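You operate a simulated robot arm through the tools that you are given. There is no shell and no other tool. Be economical: measure what you need, move in short steps, check, and stop when the job is done.

Carry out the task below with a simulated robot arm. There is one attempt and no reset: what you move stays moved.

TASK
Turn the gap knob to 3.0 mm.
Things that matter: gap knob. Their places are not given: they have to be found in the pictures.

It is judged by the outcome, as a careful person would: the job done as asked, and still so three seconds after it is handed in. It fails if anything else is knocked over, pushed out of place, dropped, spilled or broken.

THE ROBOT
A 7-joint arm with a two-finger parallel gripper, fixed in place. Base frame: the origin is at the foot of the arm, x ahead of it, y to its left, z up. Lengths are in cm, angles in degrees, forces in N, time in s.
Its first joint turns from -66.0 to 66.0 degrees. Payload 2.6 kg.
Tool frame: the origin (TCP) lies between the finger pads and is the grasp point; the fingertips stand 3 cm ahead of it; z points along the fingers, y is the line along which they close. The gripper opens to 9.4 cm. The fingers are 2.8 cm wide and 1 cm thick; the gripper's body (5 by 9.6 cm) begins 5.5 cm behind the TCP.
Orientation is that of the tool frame in the base frame, as [roll, pitch, yaw] about the fixed x, y, z axes, in that order (R = Rz(yaw) Ry(pitch) Rx(roll)). With the fingers straight down and closing along the base's y, the tool's x points along the base's -x, its y along +y and its z along -z.

THE INTERFACE
- The arm moves only by the tool step_arm. Its argument "increments" is a list of rows, each a list of 3 entries, a list of its own where there are three numbers: the turn, a rotation vector about the base's x, y, z in units of 5 degrees (1.0 is 5 degrees), then the shift along the base's x, y, z in units of 25 mm (1.0 is 25 mm), then the opening, from 0 (shut) to 1 (fully open). In form: [[[ax, ay, az], [dx, dy, dz], fingers], ...]. A call has 1 to 20 rows; each row shifts and turns the commanded pose from where the row before left it. A call with a number of a shift or a turn outside -1 to 1 is refused whole. A row lasts 0.2 s, in which the tool goes at most 5 cm and 8.6 degrees; a call with a longer step from one row to the next is refused whole, and so is a gripper value outside its range. A pose out of reach is approached as far as the arm can. The call stops where the force on the tool passes 40 N (or 10 N more than at its start, if that is more) or the arm is blocked; 0.2 s more then pass. The fingers move at their own pace (about 7.2 cm/s each) and stop on an object; they squeeze with about 26 N. The grip force told is the motor's: it shows also when the fingers shut on nothing. Time passes only in rows, and 0.2 s behind the last, so rows that do not move let the fingers close. It gives the time, the measured TCP pose, the force on the tool (base axes), the opening and the grip force at its end, in the units of the frame above (readings bear some noise).
- Cameras (640 x 400 px; columns grow to the right, rows downward): "scene" is fixed at [1.02, 41.49, 57.42]; the picture's right is [-0.94, -0.34, 0.00], its down [-0.16, 0.44, -0.88] and it looks along [0.30, -0.83, -0.47] (base axes); focal length 358 px, centre (320, 200). "wrist" rides on the gripper at [-3.7, 0, -5.8] in the tool frame; the picture's right is [0.00, -1.00, 0.00], its down [0.97, 0.00, -0.24] and it looks along [0.24, 0.00, 0.97] (tool axes); focal length 218 px, centre (320, 200).
- get_image(camera): a new picture of that camera. No time passes.
- pixel_to_xyz(camera, pixels): for up to 12 pixels [column, row] of the newest picture of that camera ("zoom" is the newest enlarged one), the place [x, y, z] in the base frame of the surface seen there, good to about 0.3 cm. No time passes.
- close_up(camera, box): a new picture of the part [left, top, right, bottom] of that camera's present view, enlarged. No time passes.
- hand_in(): hands the job in; it is judged then, once.

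Work in short steps. Measure before you move; look again where a grasp or a placing could have gone wrong, and mend it. You have 60 turns and 26 pictures in all, the two below and enlarged ones among them. Open the gripper and draw the arm clear of the work before you hand the job in, unless the task says otherwise; then end with one line.

The tools are called after "Call:" as a command line: name --argument value ..., lists and objects as JSON in quotes. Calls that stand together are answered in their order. step_arm: Moves the arm, as the interface text tells. Its arguments: {"type":"object","properties":{"increments":{"type":"array","items":{"type":"array"}}},"required":["increments"]} The other tools are called the same way: get_image (camera) takes a picture; pixel_to_xyz (camera, pixels) gives the place of the surface under pixels of a picture; close_up (camera, box) takes an enlarged picture of a part of a camera's view; hand_in () hands the job in.

At the start:

```text
time: 0.0
ee_pos: [26.52, -33.46, 34.8]
tool_rot: [-179.9, 0.0, 180.0]
force: [0.9, -0.2, 0.6]
finger_gap: 9.4
finger_force: 0.0
```

scene: 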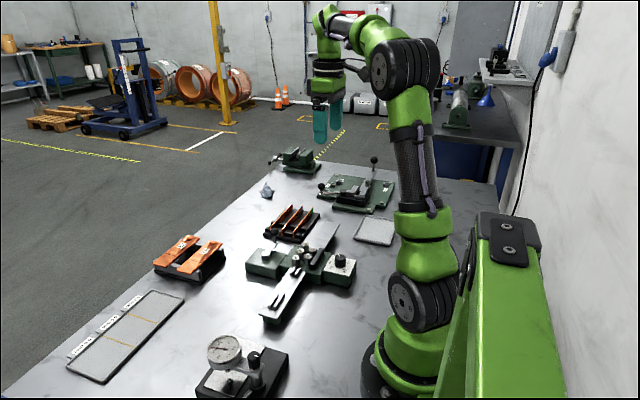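
wrist: 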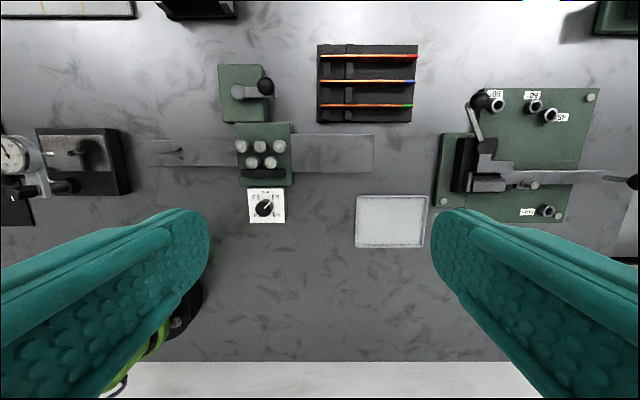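

The knob with a dial appears at wrist (265,206). I take enlarged views and measure it.

Call:
close_up --camera "wrist" --box '[225, 170, 305, 230]'

Call:
close_up --camera "scene" --box '[240, 220, 370, 330]'

Call:
pixel_to_xyz --camera "wrist" --pixels '[[264, 208], [250, 192], [283, 192], [250, 220], [283, 220], [264, 155], [240, 92]]'

```text
6.67 times, centred on (265, 200) of wrist
```

zoom: 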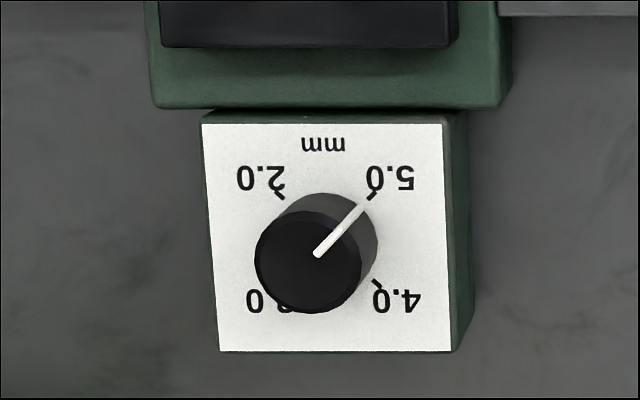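

```text
3.64 times, centred on (305, 275) of scene
```

zoom: 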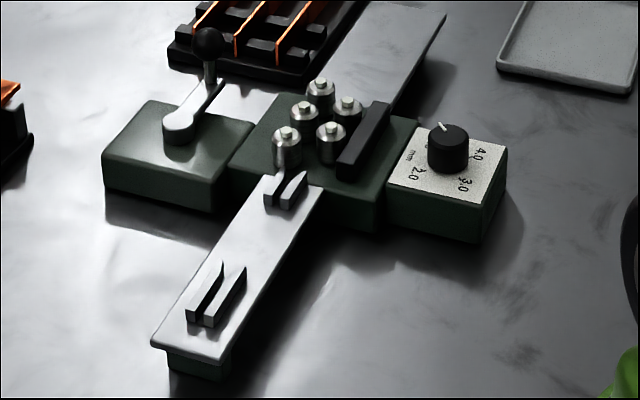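

```text
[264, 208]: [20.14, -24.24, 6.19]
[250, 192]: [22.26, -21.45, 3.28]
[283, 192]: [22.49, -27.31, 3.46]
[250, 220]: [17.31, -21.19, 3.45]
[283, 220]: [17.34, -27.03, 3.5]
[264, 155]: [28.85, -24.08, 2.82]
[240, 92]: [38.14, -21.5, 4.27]
```

The knob is near (20, -24). I cross-check the heights with the scene camera, since the plate reads lower than the stated table height.

Call:
pixel_to_xyz --camera "scene" --pixels '[[340, 257], [342, 264], [332, 272], [350, 274], [353, 265], [327, 269], [340, 310], [310, 258]]'

Call:
pixel_to_xyz --camera "wrist" --pixels '[[310, 270], [390, 225], [250, 230], [345, 155], [261, 212], [267, 212]]'

```text
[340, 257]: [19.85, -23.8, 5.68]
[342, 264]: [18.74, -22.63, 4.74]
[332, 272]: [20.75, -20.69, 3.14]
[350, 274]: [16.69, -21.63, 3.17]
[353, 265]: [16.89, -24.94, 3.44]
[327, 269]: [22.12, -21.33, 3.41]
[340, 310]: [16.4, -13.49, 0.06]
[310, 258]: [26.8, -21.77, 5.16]
```

```text
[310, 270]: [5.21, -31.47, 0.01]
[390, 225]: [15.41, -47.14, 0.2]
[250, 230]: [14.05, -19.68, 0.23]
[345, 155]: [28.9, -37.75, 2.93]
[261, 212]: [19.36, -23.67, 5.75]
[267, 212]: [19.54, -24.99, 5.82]
```

The table is at z≈0, the plate top at about 3.3 and the knob top at about 6. The knob is 2.6 cm wide, centred near (20.0, -24.1). The pointer is at 5.0 (yaw -45°). The ticks are 90° apart: 2.0 at 45°, 3.0 at 135°, 4.0 at 225°, 5.0 at 315°. The knob therefore needs -180°, passing 4.0. I move above it, half open.

Call:
step_arm --increments '[[[0, 0, 0], [-0.29, 0.416, -0.88], 0.5], [[0, 0, 0], [-0.29, 0.416, -0.88], 0.5], [[0, 0, 0], [-0.29, 0.416, -0.88], 0.5], [[0, 0, 0], [-0.29, 0.416, -0.88], 0.5], [[0, 0, 0], [-0.29, 0.416, -0.88], 0.5], [[0, 0, 0], [-0.29, 0.416, -0.88], 0.5], [[0, 0, 0], [-0.29, 0.416, -0.88], 0.5], [[0, 0, 0], [-0.29, 0.416, -0.88], 0.5], [[0, 0, 0], [-0.29, 0.416, -0.88], 0.5], [[0, 0, 0], [0, 0, 0], 0.5]]'

Call:
get_image --camera "wrist"

```text
time: 2.2
ee_pos: [20.07, -24.03, 14.71]
tool_rot: [179.9, 0.0, -180.0]
force: [0.8, -0.2, -0.3]
finger_gap: 4.67
finger_force: 0.1
```

```text
21 pictures are left
```

wrist: 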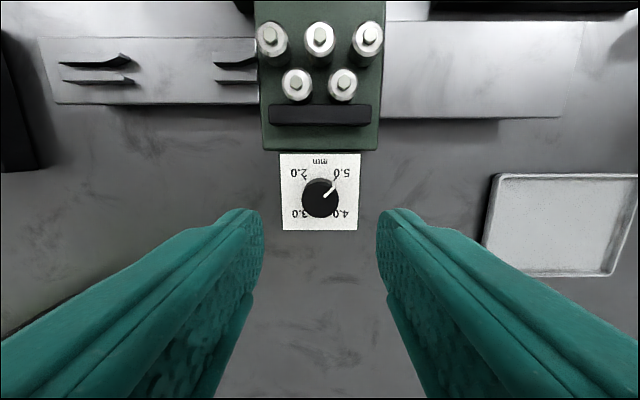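

The knob is straight below, at about (320,197). I take a close look to refine its centre and the pointer.

Call:
close_up --camera "wrist" --box '[270, 145, 370, 240]'

Call:
pixel_to_xyz --camera "zoom" --pixels '[[319, 210], [260, 210], [380, 230], [320, 150], [320, 270], [200, 100], [440, 100], [200, 320], [440, 320]]'

```text
4.21 times, centred on (320, 192) of wrist
```

zoom: 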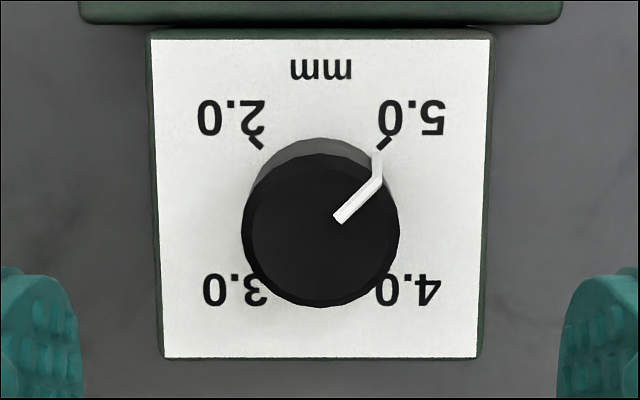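

```text
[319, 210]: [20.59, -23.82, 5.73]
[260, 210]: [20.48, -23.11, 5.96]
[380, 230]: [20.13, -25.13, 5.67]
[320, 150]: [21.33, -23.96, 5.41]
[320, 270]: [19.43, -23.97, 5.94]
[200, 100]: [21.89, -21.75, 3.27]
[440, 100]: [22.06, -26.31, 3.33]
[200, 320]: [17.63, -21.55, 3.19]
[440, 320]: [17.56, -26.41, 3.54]
```

Knob centre is at (20.15, -24.03). Before gripping I test the wrist's free turning range by turning +90°.

Call:
step_arm --increments '[[[0, 0, 1], [0, 0, 0], 0.5], [[0, 0, 1], [0, 0, 0], 0.5], [[0, 0, 1], [0, 0, 0], 0.5], [[0, 0, 1], [0, 0, 0], 0.5], [[0, 0, 1], [0, 0, 0], 0.5], [[0, 0, 1], [0, 0, 0], 0.5], [[0, 0, 1], [0, 0, 0], 0.5], [[0, 0, 1], [0, 0, 0], 0.5], [[0, 0, 1], [0, 0, 0], 0.5], [[0, 0, 1], [0, 0, 0], 0.5], [[0, 0, 1], [0, 0, 0], 0.5], [[0, 0, 1], [0, 0, 0], 0.5], [[0, 0, 1], [0, 0, 0], 0.5], [[0, 0, 1], [0, 0, 0], 0.5], [[0, 0, 1], [0, 0, 0], 0.5], [[0, 0, 1], [0, 0, 0], 0.5], [[0, 0, 1], [0, 0, 0], 0.5], [[0, 0, 1], [0, 0, 0], 0.5]]'

```text
time: 6.0
ee_pos: [20.11, -24.09, 14.87]
tool_rot: [179.9, 0.0, -89.9]
force: [-0.5, 0.5, 0.4]
finger_gap: 4.69
finger_force: 0.0
```

The wrist reached yaw -90 freely. The fingers now close along x, and the green block's bar starts at x≈25, so there is room. I descend to TCP z≈6.9 (tips about 0.6 cm above the plate).

Call:
step_arm --increments '[[[0, 0, 0], [0.02, 0.02, -0.5], 0.45], [[0, 0, 0], [0, 0, -0.5], 0.45], [[0, 0, 0], [0, 0, -0.5], 0.45], [[0, 0, 0], [0, 0, -0.5], 0.45], [[0, 0, 0], [0, 0, -0.4], 0.45], [[0, 0, 0], [0, 0, -0.4], 0.45], [[0, 0, 0], [0, 0, -0.36], 0.45], [[0, 0, 0], [0, 0, 0], 0.45]]'

Call:
close_up --camera "scene" --box '[280, 210, 400, 310]'

```text
time: 7.8
ee_pos: [20.14, -23.88, 6.95]
tool_rot: [-180.0, 0.0, -90.0]
force: [-0.4, -0.3, -0.4]
finger_gap: 4.24
finger_force: 0.1
```

```text
4.00 times, centred on (340, 260) of scene
```

zoom: 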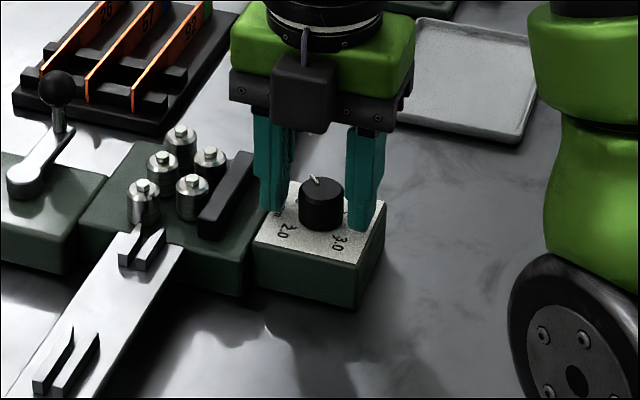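

The fingers straddle the knob with clearance. I close on it.

Call:
step_arm --increments '[[[0, 0, 0], [0, -0.04, 0], 0.3], [[0, 0, 0], [0, 0, 0], 0], [[0, 0, 0], [0, 0, 0], 0], [[0, 0, 0], [0, 0, 0], 0]]'

```text
time: 8.8
ee_pos: [20.07, -24.08, 6.89]
tool_rot: [179.7, 0.3, -90.0]
force: [-20.7, 5.1, 6.7]
finger_gap: 2.66
finger_force: 44.9
```

The knob is gripped (2.66 cm) with a -20 N side force in x, so I shift slightly towards -x to relieve it.

Call:
step_arm --increments '[[[0, 0, 0], [-0.05, 0, 0], 0], [[0, 0, 0], [0, 0, 0], 0]]'

```text
time: 9.4
ee_pos: [19.99, -24.02, 6.87]
tool_rot: [179.9, 0.0, -90.0]
force: [-12.7, -0.5, -9.8]
finger_gap: 2.66
finger_force: 45.4
```

Call:
step_arm --increments '[[[0, 0, 0], [-0.06, 0, 0.02], 0], [[0, 0, 0], [0, 0, 0], 0]]'

```text
time: 10.0
ee_pos: [19.96, -24.02, 6.85]
tool_rot: [-179.8, 0.0, -89.7]
force: [11.3, -0.1, -35.7]
finger_gap: 2.69
finger_force: 44.8
```

The x force crossed zero and lifting loaded z, so I back off half in x and undo the lift.

Call:
step_arm --increments '[[[0, 0, 0], [0.028, 0, -0.028], 0], [[0, 0, 0], [0, 0, 0], 0]]'

```text
time: 10.6
ee_pos: [20.01, -23.96, 6.91]
tool_rot: [-179.9, 0.0, -89.9]
force: [10.1, 13.1, -16.5]
finger_gap: 2.68
finger_force: 44.5
```

The forces are modest. I start turning -20° and watch the response.

Call:
step_arm --increments '[[[0, 0, -0.5], [0, 0, 0], 0], [[0, 0, -0.5], [0, 0, 0], 0], [[0, 0, -0.5], [0, 0, 0], 0], [[0, 0, -0.5], [0, 0, 0], 0], [[0, 0, -0.5], [0, 0, 0], 0], [[0, 0, -0.5], [0, 0, 0], 0], [[0, 0, -0.5], [0, 0, 0], 0], [[0, 0, -0.5], [0, 0, 0], 0]]'

Call:
close_up --camera "scene" --box '[315, 235, 375, 285]'

```text
time: 12.4
ee_pos: [19.94, -23.92, 7.01]
tool_rot: [-180.0, 0.3, -110.1]
force: [5.6, 25.9, 16.5]
finger_gap: 2.65
finger_force: 45.3
```

```text
8.00 times, centred on (345, 260) of scene
```

zoom: 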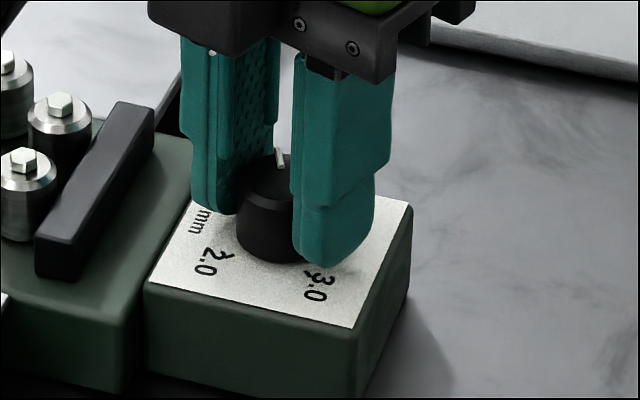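

The knob seems to follow the fingers. I relieve y slightly and keep turning.

Call:
step_arm --increments '[[[0, 0, 0], [0, 0.03, 0.01], 0], [[0, 0, -0.5], [0, 0, 0], 0], [[0, 0, -0.5], [0, 0, 0], 0], [[0, 0, -0.5], [0, 0, 0], 0], [[0, 0, -0.5], [0, 0, 0], 0], [[0, 0, -0.5], [0, 0, 0], 0], [[0, 0, -0.5], [0, 0, 0], 0], [[0, 0, -0.5], [0, 0, 0], 0], [[0, 0, -0.5], [0, 0, 0], 0], [[0, 0, -0.5], [0, 0, 0], 0], [[0, 0, -0.5], [0, 0, 0], 0], [[0, 0, -0.5], [0, 0, 0], 0], [[0, 0, -0.5], [0, 0, 0], 0]]'

Call:
close_up --camera "wrist" --box '[260, 140, 380, 280]'

```text
time: 15.2
ee_pos: [20.01, -23.9, 6.85]
tool_rot: [179.9, 0.1, -140.1]
force: [19.3, 6.9, -6.1]
finger_gap: 2.69
finger_force: 44.6
```

```text
2.86 times, centred on (320, 210) of wrist
```

zoom: 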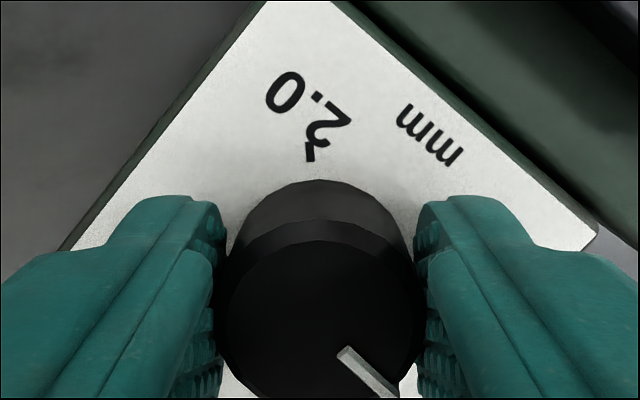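

The pointer is at about -95°, so it has turned 50° with the tool, without slip. I continue.

Call:
step_arm --increments '[[[0, 0, 0], [0.03, 0.01, 0], 0], [[0, 0, -0.6], [0, 0, 0], 0], [[0, 0, -0.6], [0, 0, 0], 0], [[0, 0, -0.6], [0, 0, 0], 0], [[0, 0, -0.6], [0, 0, 0], 0], [[0, 0, -0.6], [0, 0, 0], 0], [[0, 0, -0.6], [0, 0, 0], 0], [[0, 0, -0.6], [0, 0, 0], 0], [[0, 0, -0.6], [0, 0, 0], 0], [[0, 0, -0.6], [0, 0, 0], 0], [[0, 0, -0.6], [0, 0, 0], 0], [[0, 0, -0.6], [0, 0, 0], 0], [[0, 0, -0.6], [0, 0, 0], 0], [[0, 0, -0.6], [0, 0, 0], 0], [[0, 0, -0.6], [0, 0, 0], 0]]'

```text
time: 18.4
ee_pos: [19.94, -24.0, 6.95]
tool_rot: [179.9, 0.0, 178.0]
force: [12.4, 14.7, 7.0]
finger_gap: 2.68
finger_force: 45.3
```

Now at yaw 178 (92° turned) with moderate forces. I continue another 45°.

Call:
step_arm --increments '[[[0, 0, 0], [0.02, 0.02, 0], 0], [[0, 0, -0.6], [0, 0, 0], 0], [[0, 0, -0.6], [0, 0, 0], 0], [[0, 0, -0.6], [0, 0, 0], 0], [[0, 0, -0.6], [0, 0, 0], 0], [[0, 0, -0.6], [0, 0, 0], 0], [[0, 0, -0.6], [0, 0, 0], 0], [[0, 0, -0.6], [0, 0, 0], 0], [[0, 0, -0.6], [0, 0, 0], 0], [[0, 0, -0.6], [0, 0, 0], 0], [[0, 0, -0.6], [0, 0, 0], 0], [[0, 0, -0.6], [0, 0, 0], 0], [[0, 0, -0.6], [0, 0, 0], 0], [[0, 0, -0.6], [0, 0, 0], 0], [[0, 0, -0.6], [0, 0, 0], 0], [[0, 0, -0.6], [0, 0, 0], 0]]'

```text
time: 21.8
ee_pos: [19.98, -24.02, 6.88]
tool_rot: [-179.9, 0.0, 132.8]
force: [-22.3, 4.4, 30.6]
finger_gap: 2.66
finger_force: 44.8
```

Yaw is 132.8, so 43° remain. I relieve the forces and look.

Call:
step_arm --increments '[[[0, 0, 0], [-0.03, 0, 0.01], 0], [[0, 0, 0], [0, 0, 0], 0]]'

Call:
close_up --camera "wrist" --box '[240, 140, 400, 300]'

```text
time: 22.4
ee_pos: [20.0, -23.96, 6.86]
tool_rot: [-180.0, 0.1, 133.1]
force: [-5.2, -11.0, -9.9]
finger_gap: 2.66
finger_force: 44.9
```

```text
2.50 times, centred on (320, 220) of wrist
```

zoom: 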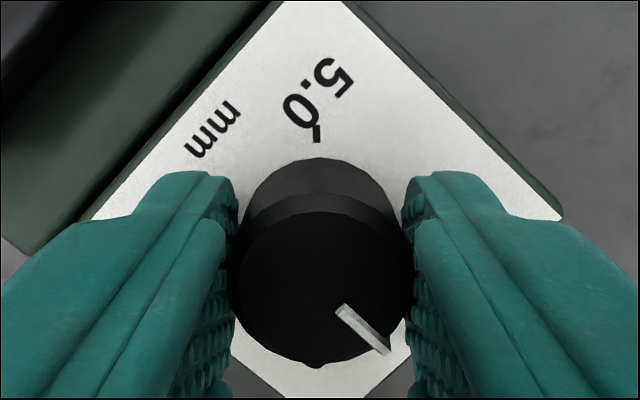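

No slip is visible. I turn the remaining 43°.

Call:
step_arm --increments '[[[0, 0, -0.6], [0, 0, 0], 0], [[0, 0, -0.6], [0, 0, 0], 0], [[0, 0, -0.6], [0, 0, 0], 0], [[0, 0, -0.6], [0, 0, 0], 0], [[0, 0, -0.6], [0, 0, 0], 0], [[0, 0, -0.6], [0, 0, 0], 0], [[0, 0, -0.6], [0, 0, 0], 0], [[0, 0, -0.6], [0, 0, 0], 0], [[0, 0, -0.6], [0, 0, 0], 0], [[0, 0, -0.6], [0, 0, 0], 0], [[0, 0, -0.6], [0, 0, 0], 0], [[0, 0, -0.6], [0, 0, 0], 0], [[0, 0, -0.6], [0, 0, 0], 0], [[0, 0, -0.6], [0, 0, 0], 0], [[0, 0, 0], [0, 0, 0], 0]]'

Call:
close_up --camera "scene" --box '[315, 235, 375, 285]'

```text
time: 25.6
ee_pos: [19.95, -23.85, 6.98]
tool_rot: [179.9, -0.1, 90.9]
force: [2.6, 7.1, 19.7]
finger_gap: 2.66
finger_force: 45.2
```

```text
8.00 times, centred on (345, 260) of scene
```

zoom: 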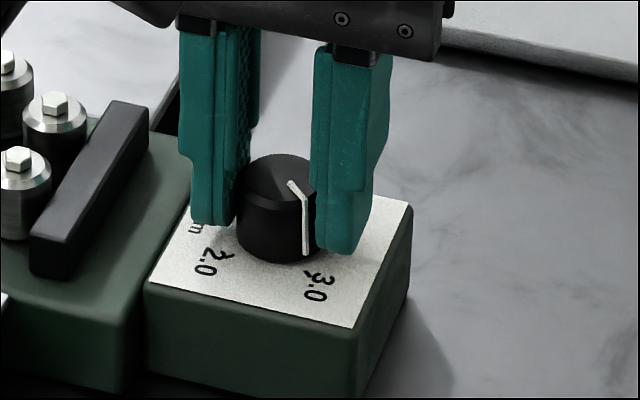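

The pointer lines up close to the 3.0 tick. I open, rise straight up and check from above.

Call:
step_arm --increments '[[[0, 0, 0], [0, 0, 0], 0.45], [[0, 0, 0], [0, 0, 0], 0.45], [[0, 0, 0], [0, 0, 0], 0.45], [[0, 0, 0], [0, 0, 0.5], 0.45], [[0, 0, 0], [0, 0, 0.5], 0.45], [[0, 0, 0], [0, 0, 0.5], 0.45], [[0, 0, 0], [0, 0, 0.5], 0.45], [[0, 0, 0], [0, 0, 0.5], 0.45], [[0, 0, 0], [0, 0, 0.5], 0.45], [[0, 0, 0], [0, 0, 0], 0.45]]'

Call:
close_up --camera "wrist" --box '[270, 145, 370, 240]'

```text
time: 27.8
ee_pos: [19.82, -23.86, 14.53]
tool_rot: [179.9, 0.0, 91.0]
force: [-1.7, 0.3, -0.2]
finger_gap: 4.25
finger_force: 0.0
```

```text
4.21 times, centred on (320, 192) of wrist
```

zoom: 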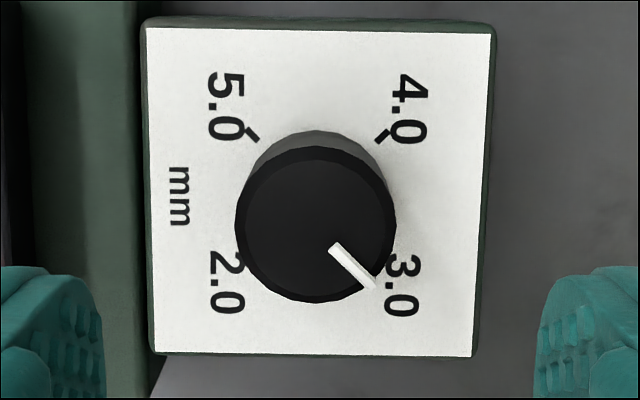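

The pointer is at 3.0 within a few degrees. For an exact reading without parallax I put the camera directly over the knob (TCP +3.6 cm in y).

Call:
step_arm --increments '[[[0, 0, 0], [0.06, 0.71, 0], 0.45], [[0, 0, 0], [0.06, 0.71, 0], 0.45], [[0, 0, 0], [0, 0, 0], 0.45]]'

Call:
close_up --camera "wrist" --box '[275, 105, 365, 185]'

```text
time: 28.6
ee_pos: [20.28, -20.4, 14.41]
tool_rot: [-180.0, 0.0, 91.0]
force: [0.3, -0.3, 0.0]
finger_gap: 4.23
finger_force: 0.1
```

```text
5.00 times, centred on (320, 145) of wrist
```

zoom: 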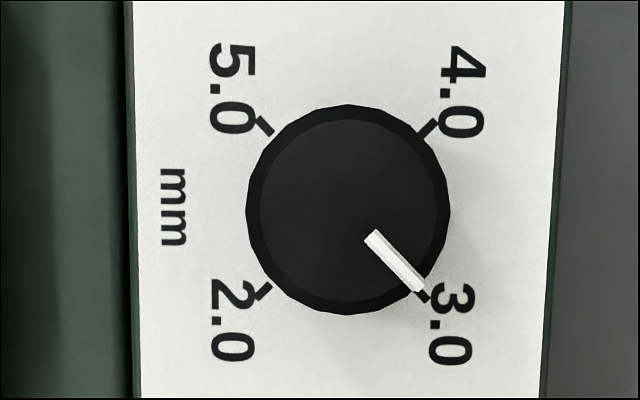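

Seen straight from above, the pointer (371,236)–(420,289) points at the 3.0 tick (425,297) within about 1°. I draw the arm up and clear.

Call:
step_arm --increments '[[[0, 0, 0], [0, 0, 0.8], 0.6], [[0, 0, 0], [0, 0, 0.8], 1], [[0, 0, 0], [0, 0, 0.8], 1], [[0, 0, 0], [0, 0, 0.8], 1], [[0, 0, 0], [0, 0, 0.8], 1], [[0, 0, 0], [0, 0, 0.8], 1], [[0, 0, 0], [0, 0, 0], 1]]'

Call:
get_image --camera "scene"

```text
time: 30.2
ee_pos: [20.21, -20.42, 26.63]
tool_rot: [180.0, 0.0, 91.0]
force: [-0.3, -0.7, -0.7]
finger_gap: 9.44
finger_force: 0.0
```

```text
12 pictures are left
```

scene: 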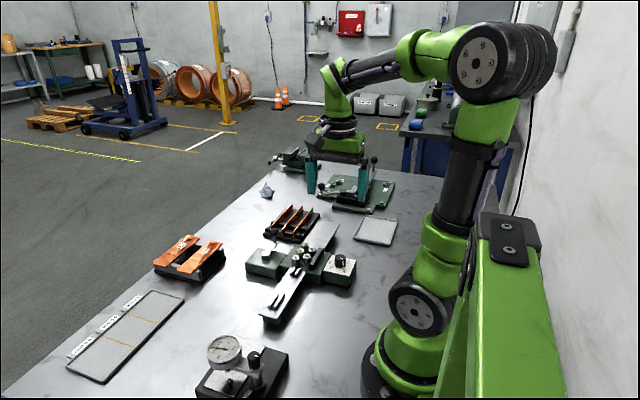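

The arm is clear and everything else is in place, so I hand in.

Call:
hand_in

```text
The job is handed in.
```

The gap knob is turned from 5.0 to 3.0 mm. In the last overhead view its pointer was within about 1° of the 3.0 mark. The gripper is open, the arm is clear, and nothing else looks moved.
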